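You operate a simulated robot arm through the tools that you are given. There is no shell and no other tool. Be economical: measure what you need, move in short steps, check, and stop when the job is done.

The job below is to be done with a simulated two-armed robot. You get a single attempt, and the scene is never put back.

TASK
Wipe up the spill on the table top by the fridge with the white cloth and put it back.

The check looks at the end state, three seconds after you hand in, the way a careful person would. Anything else that was tipped, shoved, dropped, spilled or broken makes it a failure. Flat cloth is picked up by pressing the open fingertips on it (5 to 10 N) and closing them slowly along it; thin cloth reads only 2 to 8 mm in the jaws.

THE ROBOT
Two 7-joint arms with two-finger parallel grippers on one trunk, on a base that drives. Base frame: it is fixed to the floor where the robot stands at the start and does not move with it; the origin is under the middle of the robot, x ahead of it, y to its left, z up; the surface under the hand at the start is at about z = 0.72. Lengths are in m, angles in degrees, forces in N, time in s.
The left shoulder is at the start at [0.07, 0.13, 1.062], the right one opposite. With the tool pointing down near the work surface each hand reaches from about 0.18 to 0.5 m from the robot's upright axis, wherever it stands, measured 20 degrees to its own side. Payload 1.57 kg a hand.
The tool frame of a hand sits at the grasp point between the pads (the TCP): z along the fingers, y along the line on which they close. The tips reach 0.03 m beyond it. The gripper opens to 0.08 m. The fingers are 0.017 m wide and 0.012 m thick; the gripper's body (0.04 by 0.082 m) begins 0.08 m behind the TCP.
Orientation is that of the tool frame in the base frame, as a unit quaternion [w, x, y, z]. With the fingers straight down and closing along the base's y, the tool's x points along the base's -x, its y along +y and its z along -z.

THE INTERFACE
- The arms move only by the tool jog_arm. It takes "left_moves", "right_moves" or both (then of equal length, played together; a hand with none holds still); each is a list that holds one entry, the list of rows, each a list of 7 numbers: the closure in counts, from 0 (fully open) to 255 (shut), then the shift along the base's x, y, z in units of 300 mm (1.0 is 300 mm), then the turn, a rotation vector about the base's x, y, z in units of 120 degrees (1.0 is 120 degrees). In form: [[[hand, dx, dy, dz, ax, ay, az], ...]]. A call has 1 to 10 rows; each row is the pose to reach, as a shift and turn from the pose commanded when the call began. A call with a number of a shift or a turn outside -1 to 1 is refused whole. A row lasts 0.2 s, in which the tool goes at most 0.05 m and 8.6 degrees; a call with a longer step from one row to the next is refused whole, and so is a gripper value outside its range. Where a pose cannot be reached the arm comes as near as it can. A force on the tool above 40 N (or 10 N above the force at the start of the call, whichever is more), or a blocked arm, ends the call early, and 0.2 s more pass. Each finger travels about 0.108 m/s and halts on what it meets, pressing with about 39 N; the grip force reading is that of the motor and also rises with nothing between the fingers. The clock runs only during rows and for 0.2 s after the last one: add rows that repeat a pose to give the fingers time. It gives the time, the measured TCP pose, the force on the tool (base axes), the opening and the grip force at its end, in the units of the frame above (readings bear some noise), with the torque about the TCP (base axes, N m) and any sound that the robot's microphone picked up, and new pictures: "pictures" is both (left out), scene, wrist or none (wrist: the cameras of the hands that moved).
- Cameras (640 x 400 px; columns grow to the right, rows downward): "scene" is now at [0.1218, -0.0155, 1.2653]; the picture's right is [-0.21, -0.98, 0.00], its down [-0.78, 0.17, -0.60] and it looks along [0.59, -0.12, -0.80] (base axes); focal length 285 px, centre (320, 200). "left" rides on the left gripper at [0.072, 0.007, -0.122] in its tool frame; the picture's right is [-0.09, 1.00, 0.00], its down [-0.84, -0.08, -0.54] and it looks along [-0.54, -0.05, 0.84] (tool axes); focal length 238 px, centre (320, 200). "right" rides on the right gripper at [0.072, -0.007, -0.122] in its tool frame; the picture's right is [0.09, 1.00, 0.00], its down [-0.84, 0.08, -0.54] and it looks along [-0.54, 0.05, 0.84] (tool axes); focal length 238 px, centre (320, 200). There is no depth. A picture from a camera that has moved, and an enlarged one, comes with that camera's place and axes in the base frame and with its lens.
- lift_body(by): slides the trunk up (or, below 0, down) by that many m; the arms and the scene camera ride with it, the base frame stays. It gives what a move gives, with no picture.
- roll_base(legs): drives the robot by 1 to 6 legs, each [ahead, left, turn to the left] in m, m and degrees, along the robot's own axes; the way and the turn of a leg run together, so that a leg with both is an arc; at most 1.5 m and 180 degrees a leg. The arms and the cameras ride along, it lands a little off, and it stops where it bumps. It gives what a move gives, and a new picture of the scene camera.
- aim_head(pan, tilt): turns the head with the scene camera to pan (to the left, within 86 degrees either way) and tilt (down, from -29 to 69), counted from straight ahead of the robot. It gives what a move gives, and a new picture of the scene camera.
- inspect(camera, box): a new picture of the part [left, top, right, bottom] of that camera's present view, enlarged. The clock stands still meanwhile.
- job_done(): hands the job in; it is judged then, once.

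Go step by step. Nothing tells you exact positions but the pictures and the camera data: compare them with the known pose of the tool, close in by small moves and look again before you grip or let go. The budget is 120 turns and 260 pictures, counting those below and the enlarged ones. Unless the task says otherwise, let go and move clear before handing in, and close with one line.

The tools are called as name(argument=value, ...) on one line, values as JSON. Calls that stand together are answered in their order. jog_arm: Moves the arms, as the interface text tells. Its arguments: {"type":"object","properties":{"left_moves":{"type":"array"},"right_moves":{"type":"array"},"pictures":{"type":"string","enum":["both","scene","wrist","none"]}},"required":[]} The other tools are called the same way: lift_body (by) slides the trunk up or down; roll_base (legs) drives the base; aim_head (pan, tilt) turns the head that bears the scene camera; inspect (camera, box) takes an enlarged picture of a part of a camera's view; job_done () hands the job in.

At the start:

```text
time_s: 0.0
left_tcp_pos: [0.3164, 0.0815, 0.9463]
left_ee_rot: [0.0, 0.0, 1.0, 0.0]
left_contact_force: [0.0, 0.2, -0.5]
left_torque: [0.01, -0.02, 0.02]
left_opening: 0.08
left_gripper_force: 0.0
right_tcp_pos: [0.3098, -0.2255, 0.9565]
right_ee_rot: [-0.001, 0.0, 1.0, 0.0]
right_contact_force: [-0.4, 0.7, 0.1]
right_torque: [0.0, -0.01, 0.01]
right_opening: 0.0799
right_gripper_force: 0.2
trunk travel left (down, up): [-0.7, 0.24]
robot x, y, heading: [0.0005, 0.0017, -0.3]
head pan, tilt: [-12.0, 53.3]
```

scene: 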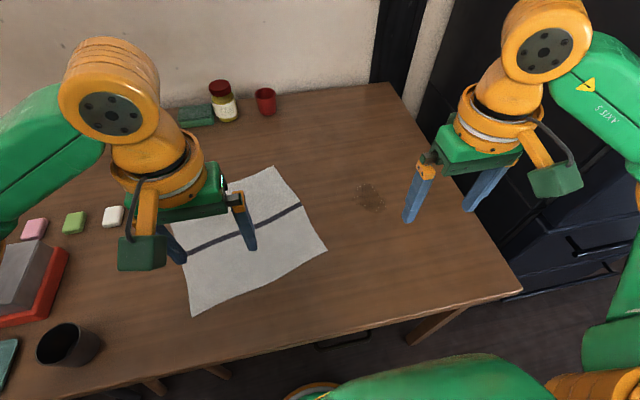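
right: 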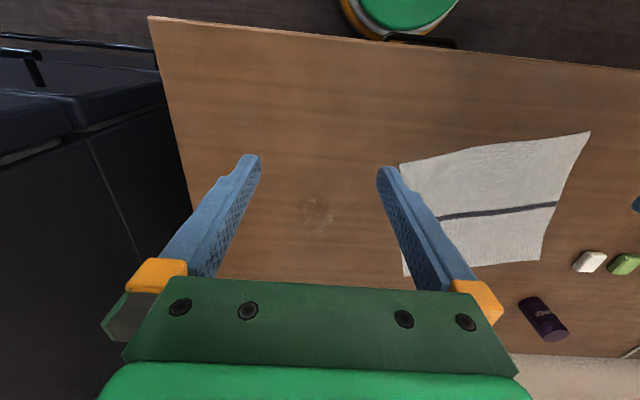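
left: 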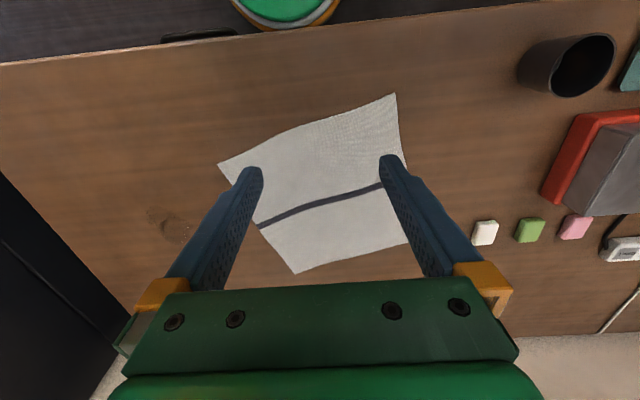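

The white cloth lies around [0.49, 0.09], with its corners near [0.39,-0.09], [0.65,0], [0.32,0.19] and [0.59,0.24]. The spill is near [0.51,-0.22], slightly beyond easy reach. I'll look closer at both, and at the table edge in front of the base.

inspect(camera="scene", box=[170, 140, 430, 330])

aim_head(pan=0, tilt=69)

```text
2.11 times, centred on (300, 235) of scene
camera zoom: at [0.1218, -0.0155, 1.2653], right [-0.21, -0.98, 0.0], down [-0.78, 0.17, -0.6], along [0.59, -0.12, -0.8], focal length 600 px, centre (362, 126)
```

zoom: 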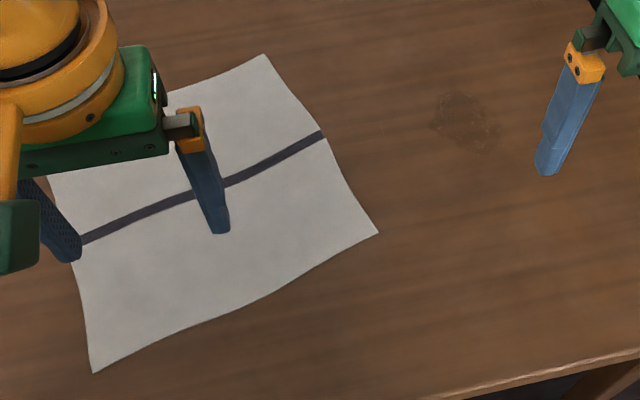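

```text
time_s: 0.8
left_tcp_pos: [0.3188, 0.0816, 0.947]
left_ee_rot: [0.0, 0.0, 1.0, 0.0]
left_contact_force: [0.0, -0.4, 1.2]
left_torque: [-0.01, -0.01, 0.0]
left_opening: 0.0802
left_gripper_force: 0.0
right_tcp_pos: [0.3095, -0.2254, 0.9584]
right_ee_rot: [0.0, 0.0, 1.0, 0.0]
right_contact_force: [0.2, -0.1, 0.4]
right_torque: [-0.02, -0.03, 0.0]
right_opening: 0.0799
right_gripper_force: 0.1
trunk travel left (down, up): [-0.7, 0.24]
robot x, y, heading: [0.0002, -0.0025, 0.2]
head pan, tilt: [0.0, 68.8]
camera scene: at [0.1055, -0.0002, 1.2477], right [0.0, -1.0, 0.0], down [-0.93, 0.0, -0.36], along [0.36, 0.0, -0.93], focal length 285 px, centre (320, 200)
```

scene: 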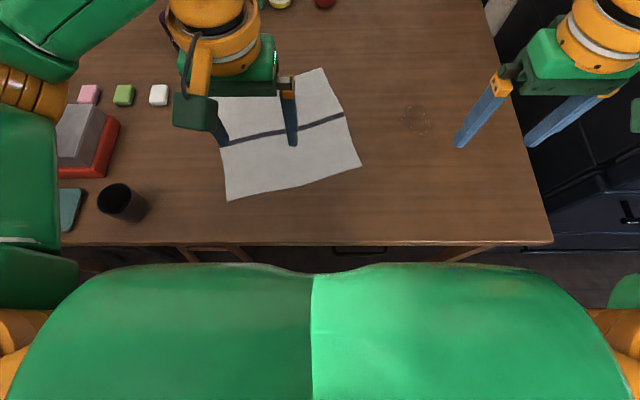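

The spill is about 0.55 m from the axis, so I need to come roughly 7 cm closer. First I'll check the clearance at the table edge.

inspect(camera="left", box=[140, 0, 460, 100])

inspect(camera="right", box=[140, 0, 640, 120])

```text
2.00 times, centred on (300, 50) of left
camera zoom: at [0.2457, 0.0869, 1.068], right [0.09, 1.0, 0.0], down [0.84, -0.08, 0.54], along [0.54, -0.05, -0.84], focal length 477 px, centre (360, 500)
```

zoom: 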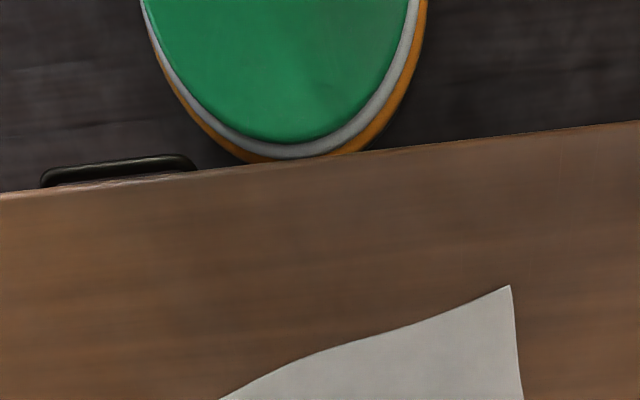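

```text
1.28 times, centred on (390, 60) of right
camera zoom: at [0.2383, -0.2322, 1.0789], right [-0.09, 1.0, 0.0], down [0.84, 0.08, 0.54], along [0.54, 0.05, -0.84], focal length 305 px, centre (230, 379)
```

zoom: 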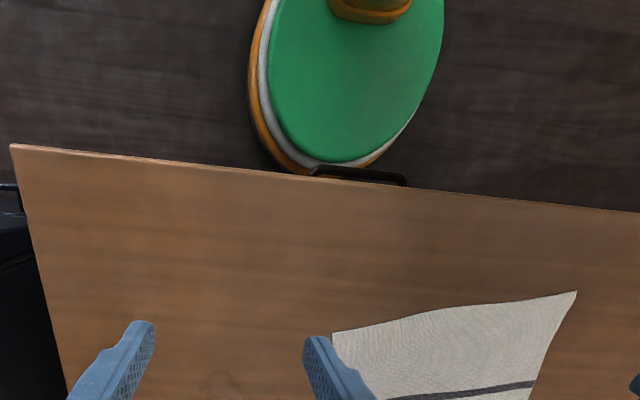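

The base is a low disc that goes under the table, and the chest has room. I'll drive 6 cm ahead.

roll_base(legs=[[0.06, 0, 0]])

```text
time_s: 1.7
left_tcp_pos: [0.3731, 0.0818, 0.9475]
left_ee_rot: [0.002, -0.001, 1.0, 0.0]
left_contact_force: [-0.7, 0.0, 0.6]
left_torque: [0.01, -0.02, 0.02]
left_opening: 0.0799
left_gripper_force: 0.0
right_tcp_pos: [0.3663, -0.226, 0.9579]
right_ee_rot: [0.001, -0.002, 1.0, 0.0]
right_contact_force: [-0.1, 0.6, 0.4]
right_torque: [0.0, 0.01, 0.05]
right_opening: 0.0799
right_gripper_force: 0.1
trunk travel left (down, up): [-0.7, 0.24]
robot x, y, heading: [0.0557, -0.0026, 0.1]
head pan, tilt: [0.0, 68.8]
camera scene: at [0.1601, 0.0002, 1.248], right [0.0, -1.0, 0.0], down [-0.93, 0.0, -0.36], along [0.36, 0.0, -0.93], focal length 285 px, centre (320, 200)
```

scene: 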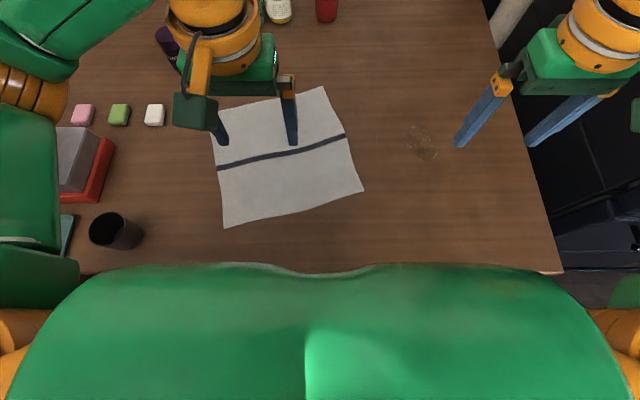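

The spill is at about [0.496,-0.218], radius about 3.5 cm. I'll grip the cloth with both hands, right hand near its right edge and left hand near its left edge, so it can be dragged flat to the spill and back. First I'll go above those spots with the fingers partly closed.

jog_arm(right_moves=[[[20, 0.056, 0.096, -0.045, 0, 0, 0], [40, 0.112, 0.192, -0.09, 0, 0, 0], [60, 0.168, 0.289, -0.135, 0, 0, 0], [80, 0.224, 0.385, -0.18, 0, 0, 0], [100, 0.28, 0.481, -0.225, 0, 0, 0], [120, 0.335, 0.577, -0.27, 0, 0, 0], [143, 0.391, 0.674, -0.315, 0, 0, 0], [143, 0.447, 0.77, -0.36, 0, 0, 0], [143, 0.447, 0.77, -0.36, 0, 0, 0]]], left_moves=[[[20, 0.032, 0.029, -0.042, 0, 0, 0], [40, 0.064, 0.058, -0.083, 0, 0, 0], [60, 0.096, 0.087, -0.125, 0, 0, 0], [80, 0.128, 0.117, -0.167, 0, 0, 0], [100, 0.161, 0.146, -0.208, 0, 0, 0], [120, 0.193, 0.175, -0.25, 0, 0, 0], [143, 0.225, 0.204, -0.29, 0, 0, 0], [143, 0.257, 0.233, -0.333, 0, 0, 0], [143, 0.257, 0.233, -0.333, 0, 0, 0]]])

```text
time_s: 3.7
left_tcp_pos: [0.4534, 0.1525, 0.8462]
left_ee_rot: [0.0, -0.002, 1.0, 0.002]
left_contact_force: [-0.1, 0.4, 0.0]
left_torque: [0.03, 0.01, 0.02]
left_opening: 0.0352
left_gripper_force: 0.1
right_tcp_pos: [0.5073, 0.0051, 0.8479]
right_ee_rot: [0.001, -0.003, 1.0, 0.001]
right_contact_force: [-0.7, -0.3, 0.0]
right_torque: [0.0, 0.03, -0.02]
right_opening: 0.0352
right_gripper_force: 0.0
trunk travel left (down, up): [-0.7, 0.24]
robot x, y, heading: [0.0588, 0.0042, 0.5]
head pan, tilt: [0.0, 68.8]
camera scene: at [0.1633, -0.001, 1.2477], right [0.0, -1.0, 0.0], down [-0.93, 0.0, -0.36], along [0.36, 0.0, -0.93], focal length 285 px, centre (320, 200)
camera right: at [0.4354, -0.0026, 0.97], right [-0.1, 1.0, 0.0], down [0.84, 0.08, 0.54], along [0.54, 0.05, -0.84], focal length 238 px, centre (320, 200)
camera left: at [0.3819, 0.1566, 0.9673], right [0.09, 1.0, 0.0], down [0.84, -0.08, 0.54], along [0.54, -0.05, -0.84], focal length 238 px, centre (320, 200)
```

scene: 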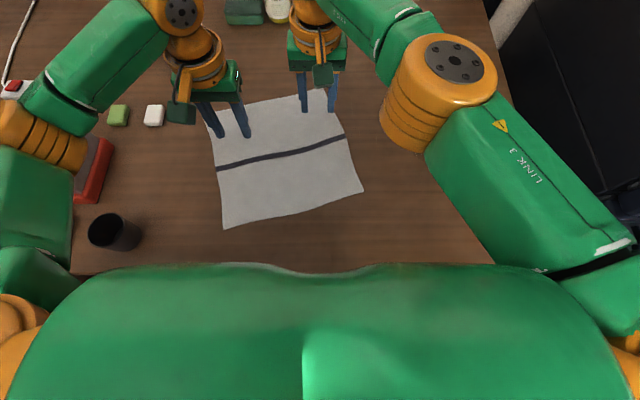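
right: 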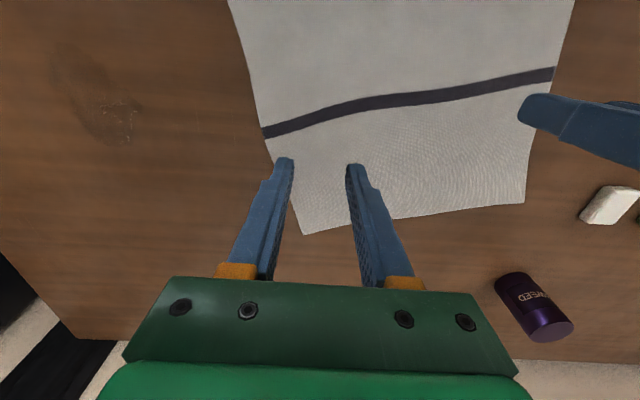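
left: 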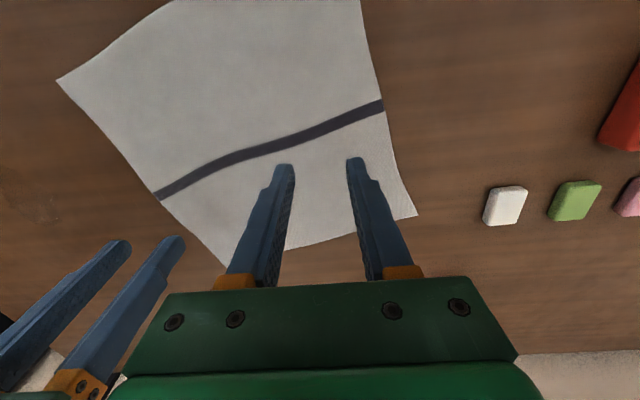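

Both hands are over the cloth, about 6 cm inside its edges. Next I'll descend to just above the table.

jog_arm(right_moves=[[[143, 0, 0, -0.1, 0, 0, 0], [143, 0, 0, -0.2, 0, 0, 0], [143, 0, 0, -0.27, 0, 0, 0], [143, 0, 0, -0.295, 0, 0, 0], [143, 0, 0, -0.31, 0, 0, 0], [143, 0, 0, -0.31, 0, 0, 0]]], left_moves=[[[143, 0, 0, -0.1, 0, 0, 0], [143, 0, 0, -0.2, 0, 0, 0], [143, 0, 0, -0.27, 0, 0, 0], [143, 0, 0, -0.295, 0, 0, 0], [143, 0, 0, -0.31, 0, 0, 0], [143, 0, 0, -0.31, 0, 0, 0]]], pictures="wrist")

```text
time_s: 5.1
left_tcp_pos: [0.4538, 0.154, 0.7524]
left_ee_rot: [0.0, -0.001, 1.0, 0.0]
left_contact_force: [0.2, 0.1, -0.1]
left_torque: [0.03, -0.02, 0.03]
left_opening: 0.0353
left_gripper_force: 0.0
right_tcp_pos: [0.4948, 0.0043, 0.757]
right_ee_rot: [0.001, -0.002, 1.0, 0.0]
right_contact_force: [-0.3, 0.5, 0.5]
right_torque: [-0.03, -0.04, 0.01]
right_opening: 0.0347
right_gripper_force: 0.0
right hand out of reach, approached as far as the arm can: row 3, 4, 5, 6
trunk travel left (down, up): [-0.7, 0.24]
robot x, y, heading: [0.0586, -0.0021, 0.4]
head pan, tilt: [0.0, 68.8]
camera right: at [0.4233, -0.0035, 0.8789], right [-0.1, 1.0, 0.0], down [0.84, 0.08, 0.54], along [0.54, 0.05, -0.84], focal length 238 px, centre (320, 200)
camera left: at [0.381, 0.1587, 0.8748], right [0.09, 1.0, 0.0], down [0.84, -0.07, 0.54], along [0.54, -0.05, -0.84], focal length 238 px, centre (320, 200)
```

right: 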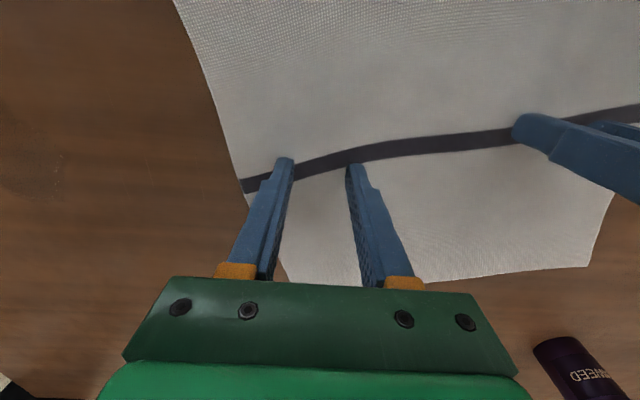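
left: 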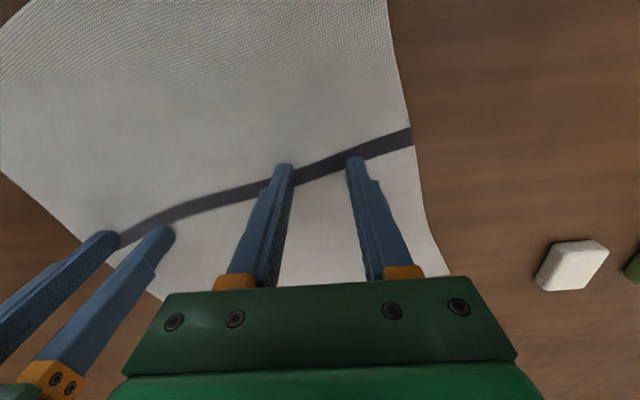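

The right arm is at its reach limit here. I'll raise both hands a bit and roll 4 cm closer, so the spill is comfortably in reach too.

jog_arm(right_moves=[[[143, -0.02, 0, 0.1, 0, 0, 0], [143, -0.02, 0, 0.2, 0, 0, 0], [143, -0.02, 0, 0.2, 0, 0, 0]]], left_moves=[[[143, 0, 0, 0.1, 0, 0, 0], [143, 0, 0, 0.2, 0, 0, 0], [143, 0, 0, 0.2, 0, 0, 0]]], pictures="none")

roll_base(legs=[[0.04, 0, 0]])

```text
time_s: 5.9
left_tcp_pos: [0.4555, 0.1519, 0.8131]
left_ee_rot: [0.0, -0.002, 1.0, 0.0]
left_contact_force: [-0.2, -0.1, -0.1]
left_torque: [0.0, 0.03, -0.01]
left_opening: 0.0353
left_gripper_force: 0.0
right_tcp_pos: [0.4892, 0.0011, 0.818]
right_ee_rot: [0.0, -0.001, 1.0, 0.0]
right_contact_force: [-0.3, 0.6, 0.5]
right_torque: [-0.02, -0.03, 0.02]
right_opening: 0.0352
right_gripper_force: 0.0
trunk travel left (down, up): [-0.7, 0.24]
robot x, y, heading: [0.0546, 0.0032, 0.5]
head pan, tilt: [0.0, 68.8]
```

```text
time_s: 6.8
left_tcp_pos: [0.4935, 0.1515, 0.813]
left_ee_rot: [0.002, -0.002, 1.0, 0.0]
left_contact_force: [0.3, -0.1, 0.6]
left_torque: [-0.01, -0.01, -0.01]
left_opening: 0.0351
left_gripper_force: 0.1
right_tcp_pos: [0.5277, 0.0021, 0.8199]
right_ee_rot: [0.001, -0.001, 1.0, 0.0]
right_contact_force: [-0.5, 0.6, 0.1]
right_torque: [0.0, -0.02, -0.01]
right_opening: 0.0351
right_gripper_force: 0.0
trunk travel left (down, up): [-0.7, 0.24]
robot x, y, heading: [0.0986, 0.0014, -0.0]
head pan, tilt: [0.0, 68.8]
camera scene: at [0.2009, 0.0003, 1.248], right [0.0, -1.0, 0.0], down [-0.93, 0.0, -0.36], along [0.36, 0.0, -0.93], focal length 285 px, centre (320, 200)
```

scene: 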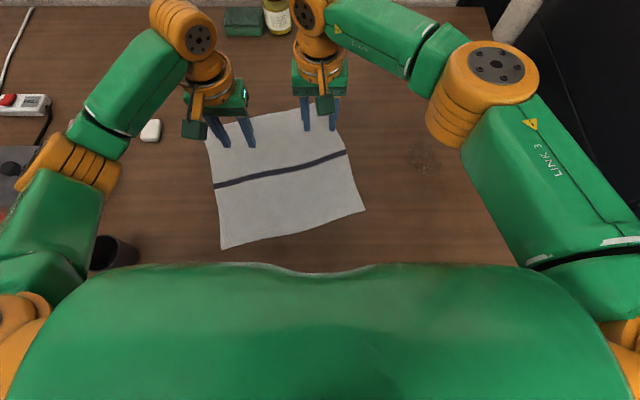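

No bump. Now I'll move back over the grip points and descend to contact.

jog_arm(right_moves=[[[143, -0.127, 0, 0, 0, 0, 0], [143, -0.127, 0, -0.12, 0, 0, 0], [143, -0.127, 0, -0.2, 0, 0, 0], [143, -0.127, 0, -0.225, 0, 0, 0], [143, -0.127, 0, -0.235, 0, 0, 0]]], left_moves=[[[143, -0.127, 0, 0, 0, 0, 0], [143, -0.127, 0, -0.12, 0, 0, 0], [143, -0.127, 0, -0.19, 0, 0, 0], [143, -0.127, 0, -0.21, 0, 0, 0], [143, -0.127, 0, -0.21, 0, 0, 0]]], pictures="wrist")

```text
time_s: 8.0
left_tcp_pos: [0.454, 0.1516, 0.7506]
left_ee_rot: [0.003, -0.001, 1.0, 0.0]
left_contact_force: [2.7, -0.8, 10.2]
left_torque: [0.02, -0.04, 0.0]
left_opening: 0.0355
left_gripper_force: 0.1
right_tcp_pos: [0.4881, -0.0007, 0.7502]
right_ee_rot: [0.005, -0.003, 1.0, 0.0]
right_contact_force: [2.1, -1.4, 31.0]
right_torque: [-0.41, 0.08, 0.06]
right_opening: 0.0352
right_gripper_force: 0.0
trunk travel left (down, up): [-0.7, 0.24]
robot x, y, heading: [0.1015, -0.0002, 0.2]
head pan, tilt: [0.0, 68.8]
camera right: at [0.4156, -0.0068, 0.8723], right [-0.1, 1.0, 0.0], down [0.83, 0.08, 0.55], along [0.55, 0.05, -0.83], focal length 238 px, centre (320, 200)
camera left: at [0.3818, 0.1558, 0.8724], right [0.09, 1.0, 0.0], down [0.83, -0.08, 0.55], along [0.55, -0.05, -0.84], focal length 238 px, centre (320, 200)
```

right: 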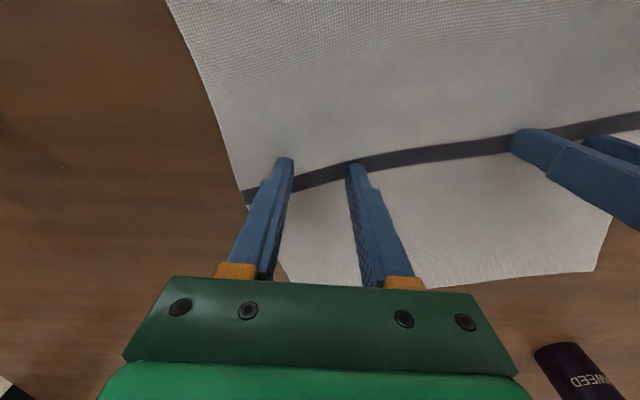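
left: 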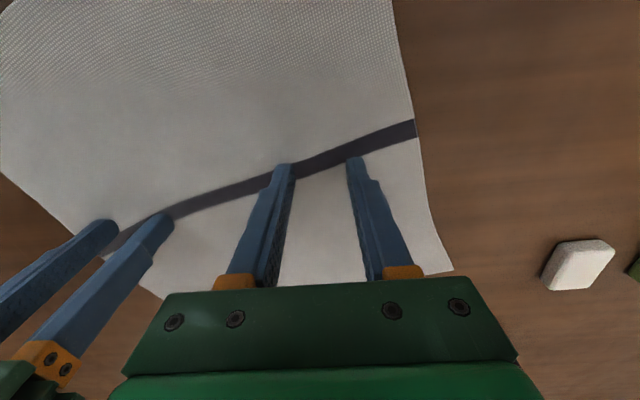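

Both hands are in contact, but the right one presses too hard at 31 N. I'll ease it to 5–10 N.

jog_arm(right_moves=[[[143, 0, 0, 0.006, 0, 0, 0], [143, 0, 0, 0.006, 0, 0, 0]]], pictures="none")

```text
time_s: 8.6
left_tcp_pos: [0.4549, 0.1515, 0.7514]
left_ee_rot: [0.003, -0.002, 1.0, 0.0]
left_contact_force: [-0.4, 1.0, 21.3]
left_torque: [-0.07, 0.09, 0.0]
left_opening: 0.0352
left_gripper_force: 0.1
right_tcp_pos: [0.4869, 0.0011, 0.7517]
right_ee_rot: [0.003, -0.002, 1.0, 0.001]
right_contact_force: [5.8, -0.5, 20.9]
right_torque: [-0.22, -0.11, 0.04]
right_opening: 0.0354
right_gripper_force: 0.0
trunk travel left (down, up): [-0.7, 0.24]
robot x, y, heading: [0.0981, 0.0002, 0.1]
head pan, tilt: [0.0, 68.8]
```

jog_arm(right_moves=[[[143, 0, 0, 0.007, 0, 0, 0], [143, 0, 0, 0.007, 0, 0, 0]]], left_moves=[[[143, 0, 0, 0.007, 0, 0, 0], [143, 0, 0, 0.007, 0, 0, 0]]], pictures="none")

```text
time_s: 9.2
left_tcp_pos: [0.4554, 0.1516, 0.7519]
left_ee_rot: [0.001, -0.002, 1.0, 0.002]
left_contact_force: [-0.5, -0.3, 4.2]
left_torque: [-0.03, 0.03, 0.01]
left_opening: 0.0351
left_gripper_force: 0.0
right_tcp_pos: [0.4885, 0.0005, 0.7517]
right_ee_rot: [0.001, -0.002, 1.0, 0.0]
right_contact_force: [-1.8, -0.9, 7.4]
right_torque: [-0.05, 0.06, 0.0]
right_opening: 0.0352
right_gripper_force: 0.0
trunk travel left (down, up): [-0.7, 0.24]
robot x, y, heading: [0.1006, 0.0031, 0.3]
head pan, tilt: [0.0, 68.8]
```

The forces are now in range, so I'll close both hands slowly along the cloth.

jog_arm(right_moves=[[[155, 0, 0, 0, 0, 0, 0], [167, 0, 0, 0, 0, 0, 0], [179, 0, 0, 0, 0, 0, 0], [191, 0, 0, 0, 0, 0, 0], [203, 0, 0, 0, 0, 0, 0], [215, 0, 0, 0, 0, 0, 0], [227, 0, 0, 0, 0, 0, 0], [239, 0, 0, 0, 0, 0, 0], [255, 0, 0, 0, 0, 0, 0], [255, 0, 0, 0, 0, 0, 0]]], left_moves=[[[155, 0, 0, -0.003, 0, 0, 0], [167, 0, 0, -0.003, 0, 0, 0], [179, 0, 0, -0.003, 0, 0, 0], [191, 0, 0, -0.003, 0, 0, 0], [203, 0, 0, -0.003, 0, 0, 0], [215, 0, 0, -0.003, 0, 0, 0], [227, 0, 0, -0.003, 0, 0, 0], [239, 0, 0, -0.003, 0, 0, 0], [255, 0, 0, -0.003, 0, 0, 0], [255, 0, 0, -0.003, 0, 0, 0]]], pictures="wrist")

```text
time_s: 11.4
left_tcp_pos: [0.4559, 0.151, 0.7507]
left_ee_rot: [0.002, -0.001, 1.0, 0.0]
left_contact_force: [0.7, -0.1, 17.0]
left_torque: [0.03, 0.02, 0.0]
left_opening: 0.002
left_gripper_force: 23.6
right_tcp_pos: [0.4901, 0.0001, 0.752]
right_ee_rot: [0.001, -0.002, 1.0, 0.001]
right_contact_force: [-0.4, 0.4, -0.7]
right_torque: [-0.01, 0.01, 0.0]
right_opening: 0.0
right_gripper_force: 21.5
trunk travel left (down, up): [-0.7, 0.24]
robot x, y, heading: [0.0976, -0.0005, 0.2]
head pan, tilt: [0.0, 68.8]
camera right: at [0.4174, -0.0062, 0.8734], right [-0.1, 1.0, 0.0], down [0.84, 0.08, 0.54], along [0.54, 0.05, -0.84], focal length 238 px, centre (320, 200)
camera left: at [0.3833, 0.1563, 0.8727], right [0.09, 1.0, 0.0], down [0.84, -0.08, 0.54], along [0.54, -0.05, -0.84], focal length 238 px, centre (320, 200)
```

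right: 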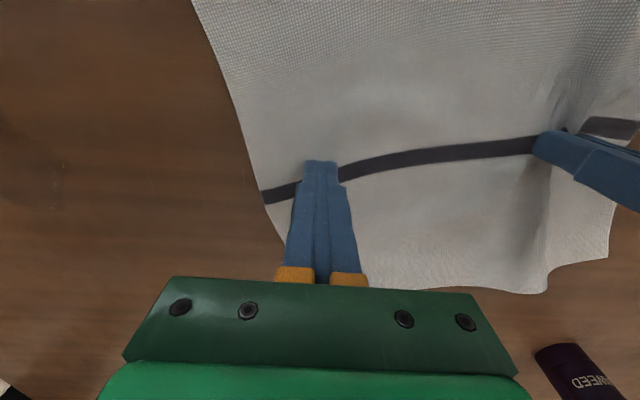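
left: 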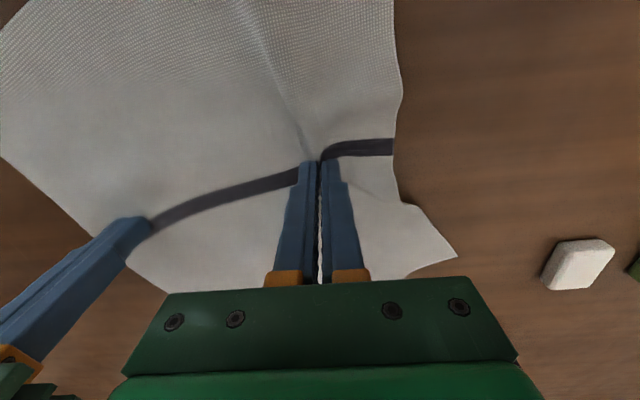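

The left hand holds a fold (2 mm), but the right hand slipped. I'll lift the right, reopen it and press again a little more firmly.

jog_arm(right_moves=[[[255, 0, 0, 0.03, 0, 0, 0], [143, 0, 0, 0.04, 0, 0, 0], [143, 0, 0, 0.04, 0, 0, 0], [143, 0, 0, 0.02, 0, 0, 0], [143, 0, 0, 0.0, 0, 0, 0], [143, 0, 0, -0.004, 0, 0, 0], [143, 0, 0, -0.004, 0, 0, 0]]], pictures="none")

```text
time_s: 13.0
left_tcp_pos: [0.4549, 0.1509, 0.7506]
left_ee_rot: [0.002, -0.002, 1.0, 0.0]
left_contact_force: [1.0, -1.0, 4.4]
left_torque: [-0.02, -0.03, 0.02]
left_opening: 0.0021
left_gripper_force: 23.7
right_tcp_pos: [0.4888, 0.0024, 0.7505]
right_ee_rot: [0.003, -0.001, 1.0, 0.001]
right_contact_force: [-0.9, 0.6, 18.1]
right_torque: [-0.1, 0.06, 0.02]
right_opening: 0.0353
right_gripper_force: 0.0
trunk travel left (down, up): [-0.7, 0.24]
robot x, y, heading: [0.1034, -0.0015, 0.3]
head pan, tilt: [0.0, 68.8]
```

jog_arm(right_moves=[[[155, 0, 0, 0.002, 0, 0, 0], [167, 0, 0, 0.002, 0, 0, 0], [179, 0, 0, 0.001, 0, 0, 0], [191, 0, 0, 0.001, 0, 0, 0], [203, 0, 0, 0, 0, 0, 0], [215, 0, 0, 0, 0, 0, 0], [227, 0, 0, 0, 0, 0, 0], [239, 0, 0, 0, 0, 0, 0], [255, 0, 0, 0, 0, 0, 0], [255, 0, 0, 0, 0, 0, 0]]], pictures="wrist")

```text
time_s: 15.2
left_tcp_pos: [0.456, 0.151, 0.7521]
left_ee_rot: [0.002, -0.001, 1.0, 0.0]
left_contact_force: [-0.5, -2.8, 4.6]
left_torque: [-0.07, -0.04, -0.01]
left_opening: 0.0022
left_gripper_force: 23.6
right_tcp_pos: [0.4884, 0.001, 0.7518]
right_ee_rot: [0.002, -0.002, 1.0, 0.0]
right_contact_force: [-1.5, 2.0, 11.8]
right_torque: [0.08, 0.06, -0.01]
right_opening: 0.0024
right_gripper_force: 23.9
trunk travel left (down, up): [-0.7, 0.24]
robot x, y, heading: [0.0991, 0.001, -0.1]
head pan, tilt: [0.0, 68.8]
camera right: at [0.4162, -0.005, 0.8728], right [-0.1, 1.0, 0.0], down [0.83, 0.08, 0.54], along [0.54, 0.05, -0.84], focal length 238 px, centre (320, 200)
```

right: 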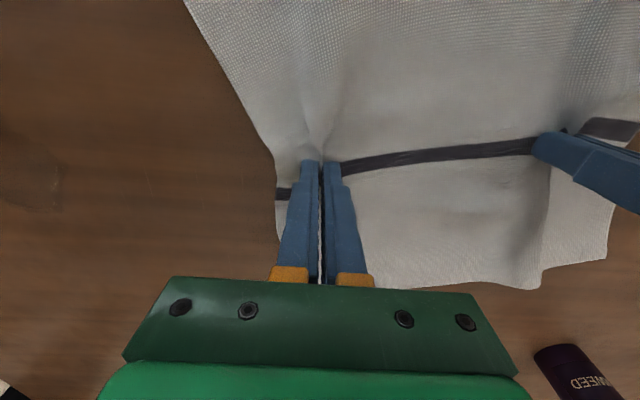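

Both hands grip the cloth (2.2 and 2.4 mm). I'll lift it slightly and carry it toward the spill with both hands in step.

jog_arm(right_moves=[[[255, 0, 0, 0.02, 0, 0, 0], [255, 0, -0.1, 0.025, 0, 0, 0], [255, 0, -0.2, 0.025, 0, 0, 0], [255, 0, -0.3, 0.025, 0, 0, 0], [255, 0, -0.4, 0.025, 0, 0, 0], [255, 0, -0.5, 0.025, 0, 0, 0], [255, 0, -0.5, 0.025, 0, 0, 0]]], left_moves=[[[255, 0, 0, 0.02, 0, 0, 0], [255, 0, -0.1, 0.025, 0, 0, 0], [255, 0, -0.2, 0.025, 0, 0, 0], [255, 0, -0.3, 0.025, 0, 0, 0], [255, 0, -0.4, 0.025, 0, 0, 0], [255, 0, -0.5, 0.025, 0, 0, 0], [255, 0, -0.5, 0.025, 0, 0, 0]]])

```text
time_s: 16.8
left_tcp_pos: [0.4579, 0.0001, 0.7563]
left_ee_rot: [0.0, -0.002, 1.0, 0.0]
left_contact_force: [0.8, -2.1, -0.5]
left_torque: [-0.06, 0.01, 0.02]
left_opening: 0.0022
left_gripper_force: 23.7
right_tcp_pos: [0.4929, -0.1458, 0.7567]
right_ee_rot: [0.0, -0.002, 1.0, -0.001]
right_contact_force: [-0.2, 1.2, -0.8]
right_torque: [0.07, 0.04, 0.02]
right_opening: 0.0018
right_gripper_force: 23.8
trunk travel left (down, up): [-0.7, 0.24]
robot x, y, heading: [0.0981, 0.0015, 0.2]
head pan, tilt: [0.0, 68.8]
camera scene: at [0.2045, 0.0015, 1.2476], right [0.0, -1.0, 0.0], down [-0.93, 0.0, -0.36], along [0.36, 0.0, -0.93], focal length 285 px, centre (320, 200)
camera right: at [0.4221, -0.1535, 0.8792], right [-0.1, 1.0, 0.0], down [0.84, 0.08, 0.54], along [0.54, 0.05, -0.84], focal length 238 px, centre (320, 200)
camera left: at [0.3858, 0.0062, 0.878], right [0.09, 1.0, 0.0], down [0.84, -0.07, 0.54], along [0.54, -0.05, -0.84], focal length 238 px, centre (320, 200)
```

scene: 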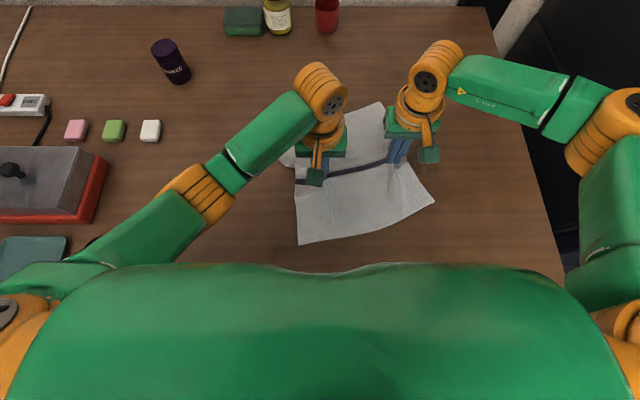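
right: 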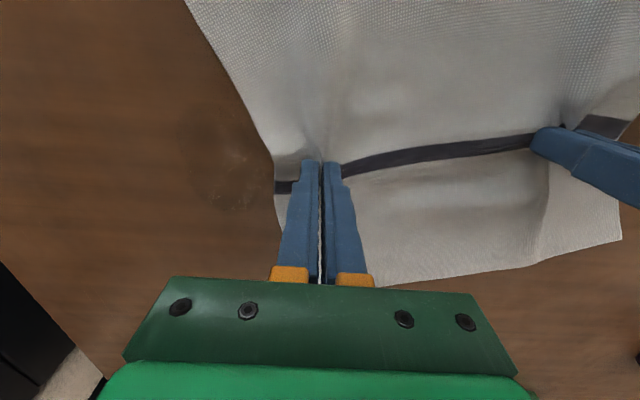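
left: 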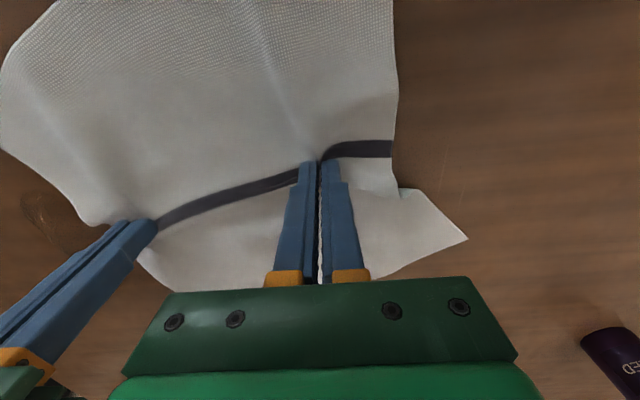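

The cloth follows well. The spill is centred at [0.497,-0.216]. I'll press down and sweep the first stroke over it in -y.

jog_arm(right_moves=[[[255, 0, -0.02, -0.025, 0, 0, 0], [255, 0, -0.08, -0.027, 0, 0, 0], [255, 0, -0.15, -0.027, 0, 0, 0], [255, 0, -0.22, -0.027, 0, 0, 0], [255, 0, -0.29, -0.027, 0, 0, 0], [255, 0, -0.36, -0.027, 0, 0, 0], [255, 0, -0.36, -0.027, 0, 0, 0]]], left_moves=[[[255, 0, -0.02, -0.015, 0, 0, 0], [255, 0, -0.08, -0.015, 0, 0, 0], [255, 0, -0.15, -0.015, 0, 0, 0], [255, 0, -0.22, -0.015, 0, 0, 0], [255, 0, -0.29, -0.015, 0, 0, 0], [255, 0, -0.36, -0.015, 0, 0, 0], [255, 0, -0.36, -0.015, 0, 0, 0]]], pictures="scene")

```text
time_s: 18.4
left_tcp_pos: [0.4576, -0.0862, 0.7549]
left_ee_rot: [0.002, -0.001, 1.0, -0.004]
left_contact_force: [6.1, -21.0, 0.2]
left_torque: [-0.65, -0.14, 0.09]
left_opening: 0.0021
left_gripper_force: 23.7
left hand out of reach, approached as far as the arm can: row 6, 7
right_tcp_pos: [0.4899, -0.253, 0.7505]
right_ee_rot: [0.001, -0.003, 1.0, -0.001]
right_contact_force: [-6.4, 27.8, 13.5]
right_torque: [0.84, 0.19, 0.14]
right_opening: 0.0019
right_gripper_force: 23.5
trunk travel left (down, up): [-0.7, 0.24]
robot x, y, heading: [0.0999, -0.0004, 0.2]
head pan, tilt: [0.0, 68.8]
camera scene: at [0.2014, 0.0043, 1.2479], right [0.0, -1.0, 0.0], down [-0.93, 0.0, -0.36], along [0.36, 0.0, -0.93], focal length 285 px, centre (320, 200)
```

scene: 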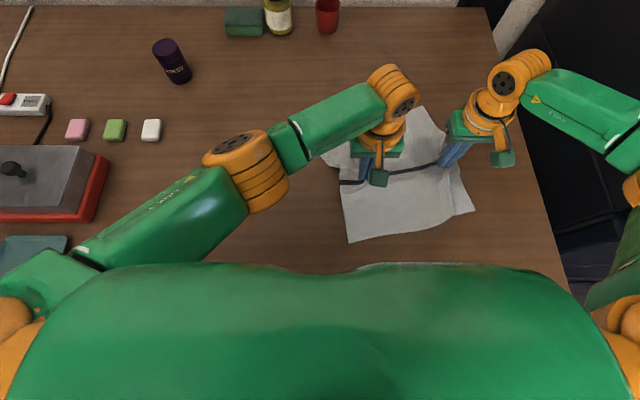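

The left arm reached its limit, so the cloth is taut. I'll back off slightly and scrub along x at three y lines across the spill, with the left hand following.

jog_arm(right_moves=[[[255, -0.06, 0.05, 0, 0, 0, 0], [255, -0.12, 0.05, 0, 0, 0, 0], [255, 0.0, 0.05, 0, 0, 0, 0], [255, 0.12, 0.05, 0, 0, 0, 0], [255, 0.14, 0.13, 0, 0, 0, 0], [255, 0.01, 0.13, 0, 0, 0, 0], [255, -0.12, 0.13, 0, 0, 0, 0], [255, -0.12, 0.21, 0, 0, 0, 0], [255, 0.01, 0.21, 0, 0, 0, 0], [255, 0.14, 0.21, 0, 0, 0, 0]]], left_moves=[[[255, 0, 0.03, 0, 0, 0, 0], [255, 0, 0.03, 0, 0, 0, 0], [255, 0, 0.03, 0, 0, 0, 0], [255, 0, 0.03, 0, 0, 0, 0], [255, 0, 0.1, 0, 0, 0, 0], [255, 0, 0.1, 0, 0, 0, 0], [255, 0, 0.1, 0, 0, 0, 0], [255, 0, 0.17, 0, 0, 0, 0], [255, 0, 0.17, 0, 0, 0, 0], [255, 0, 0.17, 0, 0, 0, 0]]])

```text
time_s: 19.5
left_tcp_pos: [0.4547, -0.0775, 0.756]
left_ee_rot: [0.006, 0.001, 1.0, -0.007]
left_contact_force: [8.7, -16.1, -0.6]
left_torque: [-0.52, -0.28, 0.05]
left_opening: 0.0019
left_gripper_force: 23.6
right_tcp_pos: [0.5235, -0.2333, 0.7507]
right_ee_rot: [0.0, -0.005, 1.0, 0.003]
right_contact_force: [-13.4, 17.6, 18.4]
right_torque: [0.46, 0.42, 0.09]
right_opening: 0.002
right_gripper_force: 24.3
trunk travel left (down, up): [-0.7, 0.24]
robot x, y, heading: [0.095, -0.0023, 0.2]
head pan, tilt: [0.0, 68.8]
stopped in row 5 (right hand): the force on the tool passed its limit at 42 N (the readings are from after the stop); the commanded pose is now the measured one
camera scene: at [0.197, 0.0031, 1.2482], right [0.0, -1.0, 0.0], down [-0.93, 0.0, -0.37], along [0.37, 0.0, -0.93], focal length 285 px, centre (320, 200)
camera right: at [0.4513, -0.2424, 0.873], right [-0.1, 0.99, 0.01], down [0.84, 0.08, 0.54], along [0.54, 0.06, -0.84], focal length 238 px, centre (320, 200)
camera left: at [0.3821, -0.0701, 0.8761], right [0.09, 1.0, -0.01], down [0.83, -0.07, 0.55], along [0.55, -0.06, -0.83], focal length 238 px, centre (320, 200)
```

scene: 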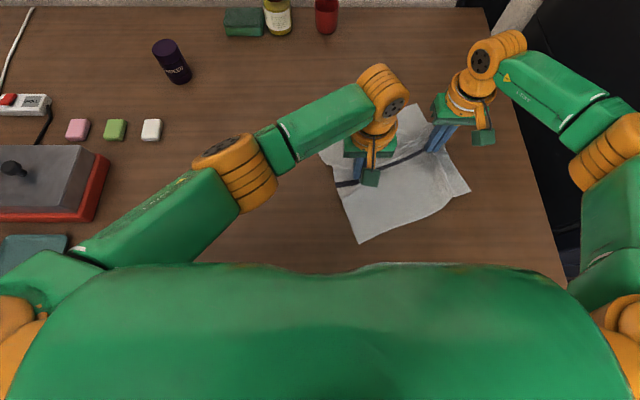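
right: 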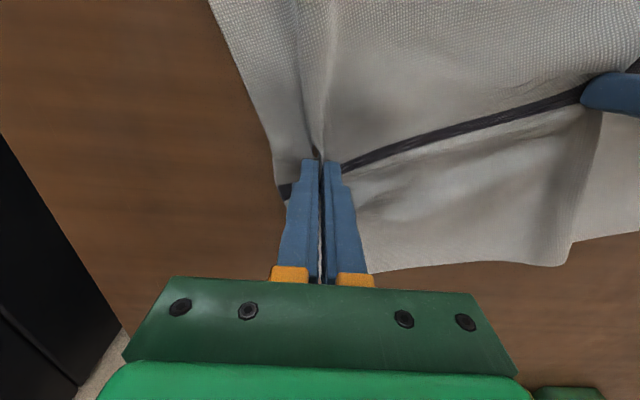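
left: 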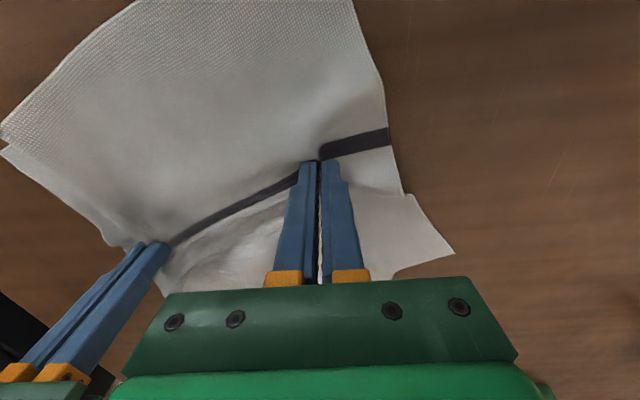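

The cloth pulled tight between the hands. I'll continue the scrub with a shorter gap between them.

jog_arm(right_moves=[[[255, 0, 0.05, 0.002, 0, 0, 0], [255, -0.1, 0.05, 0.002, 0, 0, 0], [255, -0.22, 0.05, 0.002, 0, 0, 0], [255, -0.22, 0.1, 0.002, 0, 0, 0], [255, -0.11, 0.1, 0.002, 0, 0, 0], [255, 0.0, 0.1, 0.002, 0, 0, 0], [255, 0.05, 0.1, 0.002, 0, 0, 0], [255, 0.04, 0.17, 0.002, 0, 0, 0], [255, -0.08, 0.17, 0.002, 0, 0, 0], [255, -0.2, 0.17, 0.002, 0, 0, 0]]], left_moves=[[[255, 0, 0, 0, 0, 0, 0], [255, 0, 0, 0, 0, 0, 0], [255, -0.05, 0, 0, 0, 0, 0], [255, -0.05, 0.02, 0, 0, 0, 0], [255, -0.03, 0.02, 0, 0, 0, 0], [255, 0, 0.02, 0, 0, 0, 0], [255, 0.02, 0.02, 0, 0, 0, 0], [255, 0.02, 0.06, 0, 0, 0, 0], [255, 0, 0.08, 0, 0, 0, 0], [255, -0.05, 0.08, 0, 0, 0, 0]]])

```text
time_s: 20.2
left_tcp_pos: [0.457, -0.075, 0.7524]
left_ee_rot: [0.004, -0.001, 1.0, -0.001]
left_contact_force: [0.3, 0.4, 2.7]
left_torque: [0.04, -0.02, -0.04]
left_opening: 0.0019
left_gripper_force: 23.4
right_tcp_pos: [0.4995, -0.2215, 0.7511]
right_ee_rot: [0.007, -0.004, 1.0, 0.002]
right_contact_force: [1.0, 4.1, 12.1]
right_torque: [0.12, -0.01, -0.01]
right_opening: 0.0018
right_gripper_force: 23.5
trunk travel left (down, up): [-0.7, 0.24]
robot x, y, heading: [0.0996, 0.0021, 0.3]
head pan, tilt: [0.0, 68.8]
stopped in row 3 (right hand): the force on the tool passed its limit at 44 N (the readings are from after the stop); the commanded pose is now the measured one
camera scene: at [0.2017, 0.0018, 1.2476], right [0.0, -1.0, 0.0], down [-0.93, 0.0, -0.36], along [0.36, 0.0, -0.93], focal length 285 px, centre (320, 200)
camera right: at [0.4255, -0.2288, 0.8721], right [-0.1, 0.99, 0.0], down [0.83, 0.08, 0.55], along [0.55, 0.06, -0.83], focal length 238 px, centre (320, 200)
camera left: at [0.3844, -0.0692, 0.8742], right [0.09, 1.0, 0.0], down [0.83, -0.07, 0.55], along [0.55, -0.05, -0.84], focal length 238 px, centre (320, 200)
```

scene: 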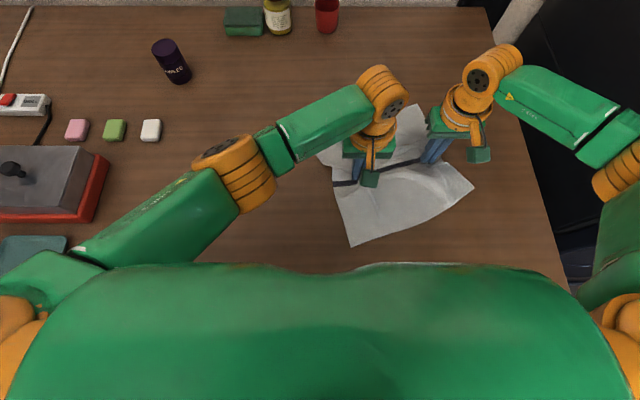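
right: 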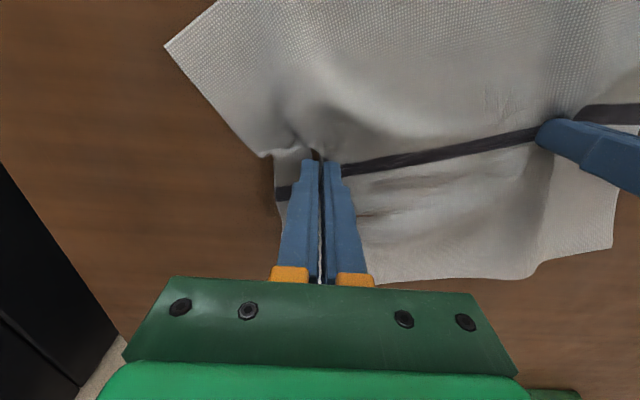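
left: 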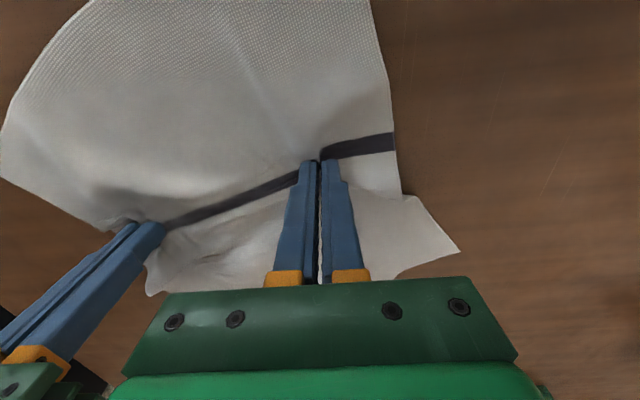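

Forces are relaxed again. I'll go on with a lighter press and slower strokes.

jog_arm(right_moves=[[[255, -0.05, 0.0, 0.004, 0, 0, 0], [255, -0.1, 0.0, 0.004, 0, 0, 0], [255, -0.14, 0.04, 0.004, 0, 0, 0], [255, -0.12, 0.09, 0.004, 0, 0, 0], [255, -0.06, 0.09, 0.004, 0, 0, 0], [255, 0.0, 0.09, 0.004, 0, 0, 0], [255, 0.06, 0.09, 0.004, 0, 0, 0], [255, 0.12, 0.08, 0.004, 0, 0, 0], [255, 0.12, 0.03, 0.004, 0, 0, 0], [255, 0.06, 0.02, 0.004, 0, 0, 0]]], left_moves=[[[255, -0.03, 0, 0.004, 0, 0, 0], [255, -0.06, 0, 0.004, 0, 0, 0], [255, -0.08, 0.02, 0.004, 0, 0, 0], [255, -0.08, 0.05, 0.004, 0, 0, 0], [255, -0.06, 0.05, 0.004, 0, 0, 0], [255, -0.03, 0.05, 0.004, 0, 0, 0], [255, 0, 0.05, 0.004, 0, 0, 0], [255, 0, 0.04, 0.004, 0, 0, 0], [255, 0, 0, 0.004, 0, 0, 0], [255, 0, 0, 0.004, 0, 0, 0]]], pictures="wrist")

```text
time_s: 22.4
left_tcp_pos: [0.4587, -0.0755, 0.7535]
left_ee_rot: [0.003, 0.0, 1.0, -0.002]
left_contact_force: [0.0, -0.8, 0.4]
left_torque: [-0.03, -0.01, 0.0]
left_opening: 0.0021
left_gripper_force: 23.6
right_tcp_pos: [0.5173, -0.2171, 0.7511]
right_ee_rot: [0.004, -0.003, 1.0, 0.001]
right_contact_force: [2.3, 0.0, 3.8]
right_torque: [0.0, -0.05, 0.02]
right_opening: 0.0019
right_gripper_force: 23.3
trunk travel left (down, up): [-0.7, 0.24]
robot x, y, heading: [0.0962, -0.0025, 0.2]
head pan, tilt: [0.0, 68.8]
camera right: at [0.4444, -0.2245, 0.8726], right [-0.1, 1.0, 0.0], down [0.83, 0.08, 0.55], along [0.55, 0.06, -0.84], focal length 238 px, centre (320, 200)
camera left: at [0.3863, -0.0704, 0.8752], right [0.09, 1.0, 0.0], down [0.83, -0.07, 0.55], along [0.54, -0.05, -0.84], focal length 238 px, centre (320, 200)
```

right: 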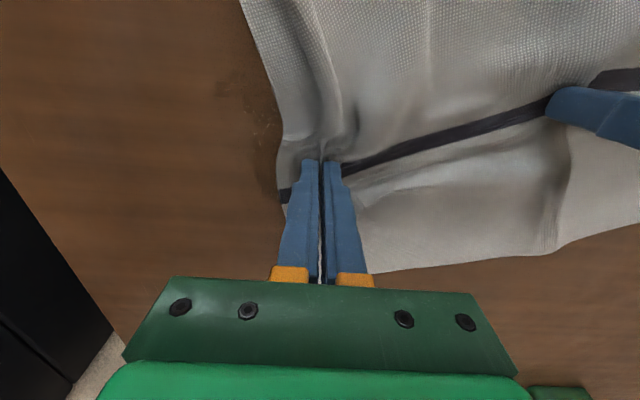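
left: 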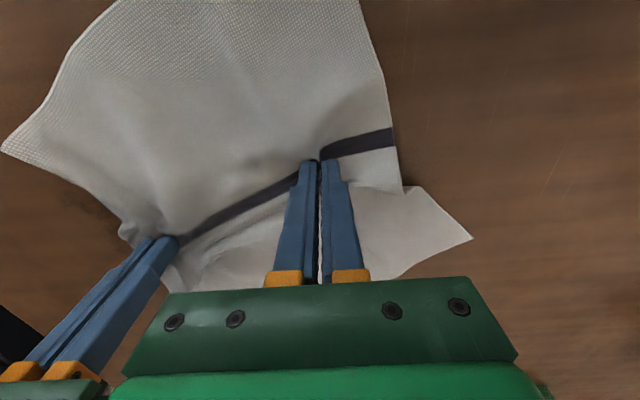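

A remnant of the spill shows at the cloth's edge. I'll look closer.

inspect(camera="right", box=[140, 40, 320, 220])

inspect(camera="scene", box=[330, 90, 530, 250])

```text
2.22 times, centred on (230, 130) of right
camera zoom: at [0.4444, -0.2245, 0.8726], right [-0.1, 1.0, 0.0], down [0.83, 0.08, 0.55], along [0.55, 0.06, -0.84], focal length 530 px, centre (520, 356)
```

zoom: 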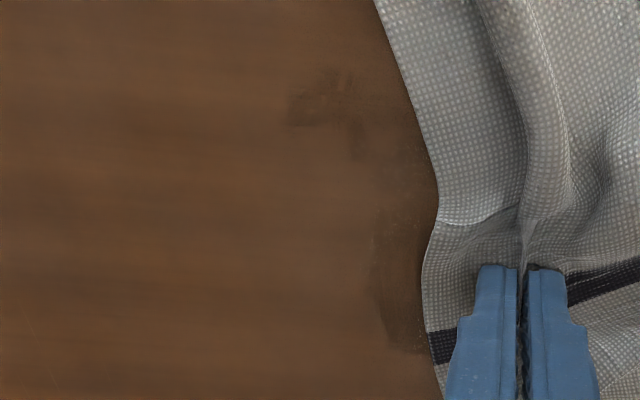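

```text
2.50 times, centred on (430, 170) of scene
camera zoom: at [0.2038, 0.0005, 1.2477], right [0.0, -1.0, 0.0], down [-0.93, 0.0, -0.36], along [0.36, 0.0, -0.93], focal length 713 px, centre (45, 275)
```

zoom: 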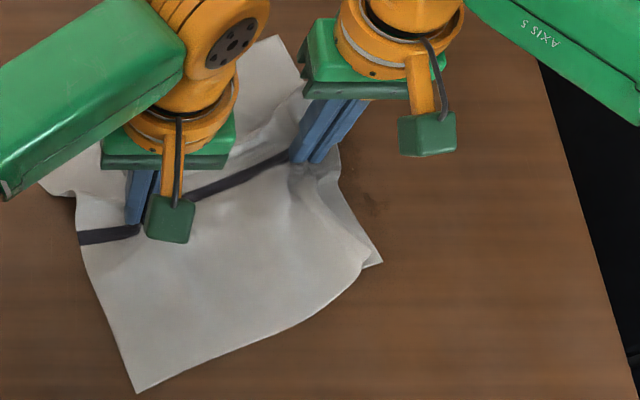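

Some wet patches remain around [0.47,-0.27] and [0.52,-0.25]. I'll bring the left hand nearer in x, which gives it more cross reach, and scrub over them.

jog_arm(right_moves=[[[255, -0.067, 0, -0.002, 0, 0, 0], [255, -0.15, -0.067, -0.002, 0, 0, 0], [255, -0.183, -0.167, -0.002, 0, 0, 0], [255, -0.183, -0.233, -0.002, 0, 0, 0], [255, -0.083, -0.233, -0.002, 0, 0, 0], [255, 0.017, -0.217, -0.002, 0, 0, 0], [255, 0.05, -0.133, -0.002, 0, 0, 0], [255, -0.05, -0.133, -0.002, 0, 0, 0], [255, -0.15, -0.133, -0.002, 0, 0, 0], [255, -0.15, -0.05, -0.002, 0, 0, 0]]], left_moves=[[[255, -0.04, -0.05, 0, 0, 0, 0], [255, -0.08, -0.1, 0, 0, 0, 0], [255, -0.117, -0.15, 0, 0, 0, 0], [255, -0.117, -0.17, 0, 0, 0, 0], [255, -0.1, -0.17, 0, 0, 0, 0], [255, -0.1, -0.17, 0, 0, 0, 0], [255, -0.09, -0.15, 0, 0, 0, 0], [255, -0.1, -0.15, 0, 0, 0, 0], [255, -0.117, -0.13, 0, 0, 0, 0], [255, -0.117, -0.08, 0, 0, 0, 0]]], pictures="wrist")

```text
time_s: 24.6
left_tcp_pos: [0.4197, -0.1006, 0.7562]
left_ee_rot: [0.004, 0.001, 1.0, -0.002]
left_contact_force: [0.0, 0.4, -0.3]
left_torque: [-0.03, 0.01, -0.02]
left_opening: 0.0001
left_gripper_force: 21.1
left hand out of reach, approached as far as the arm can: row 3, 4, 5, 6, 7, 8, 9
right_tcp_pos: [0.4688, -0.2339, 0.7509]
right_ee_rot: [0.007, -0.001, 1.0, 0.0]
right_contact_force: [0.7, -14.7, 35.2]
right_torque: [-0.44, 0.06, 0.02]
right_opening: 0.0015
right_gripper_force: 24.2
trunk travel left (down, up): [-0.7, 0.24]
robot x, y, heading: [0.0965, -0.0026, 0.4]
head pan, tilt: [0.0, 68.8]
camera right: at [0.3954, -0.2407, 0.8721], right [-0.1, 1.0, 0.0], down [0.83, 0.08, 0.55], along [0.55, 0.05, -0.83], focal length 238 px, centre (320, 200)
camera left: at [0.3469, -0.0951, 0.8764], right [0.09, 1.0, 0.0], down [0.83, -0.08, 0.55], along [0.55, -0.05, -0.84], focal length 238 px, centre (320, 200)
```

right: 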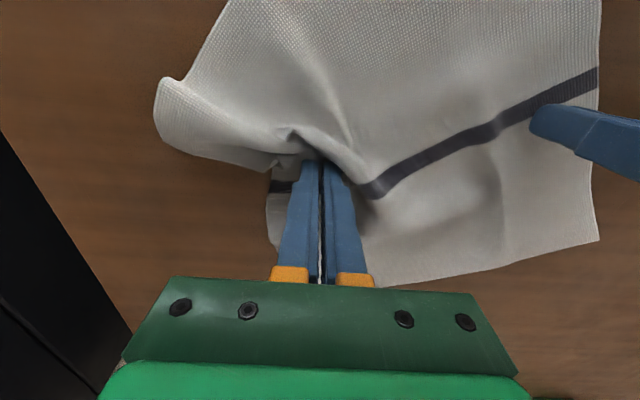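
left: 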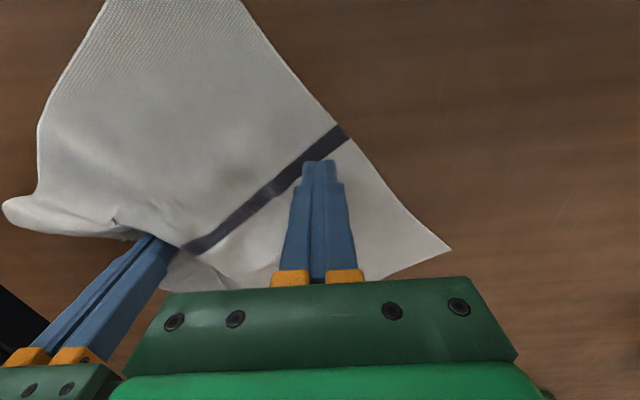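

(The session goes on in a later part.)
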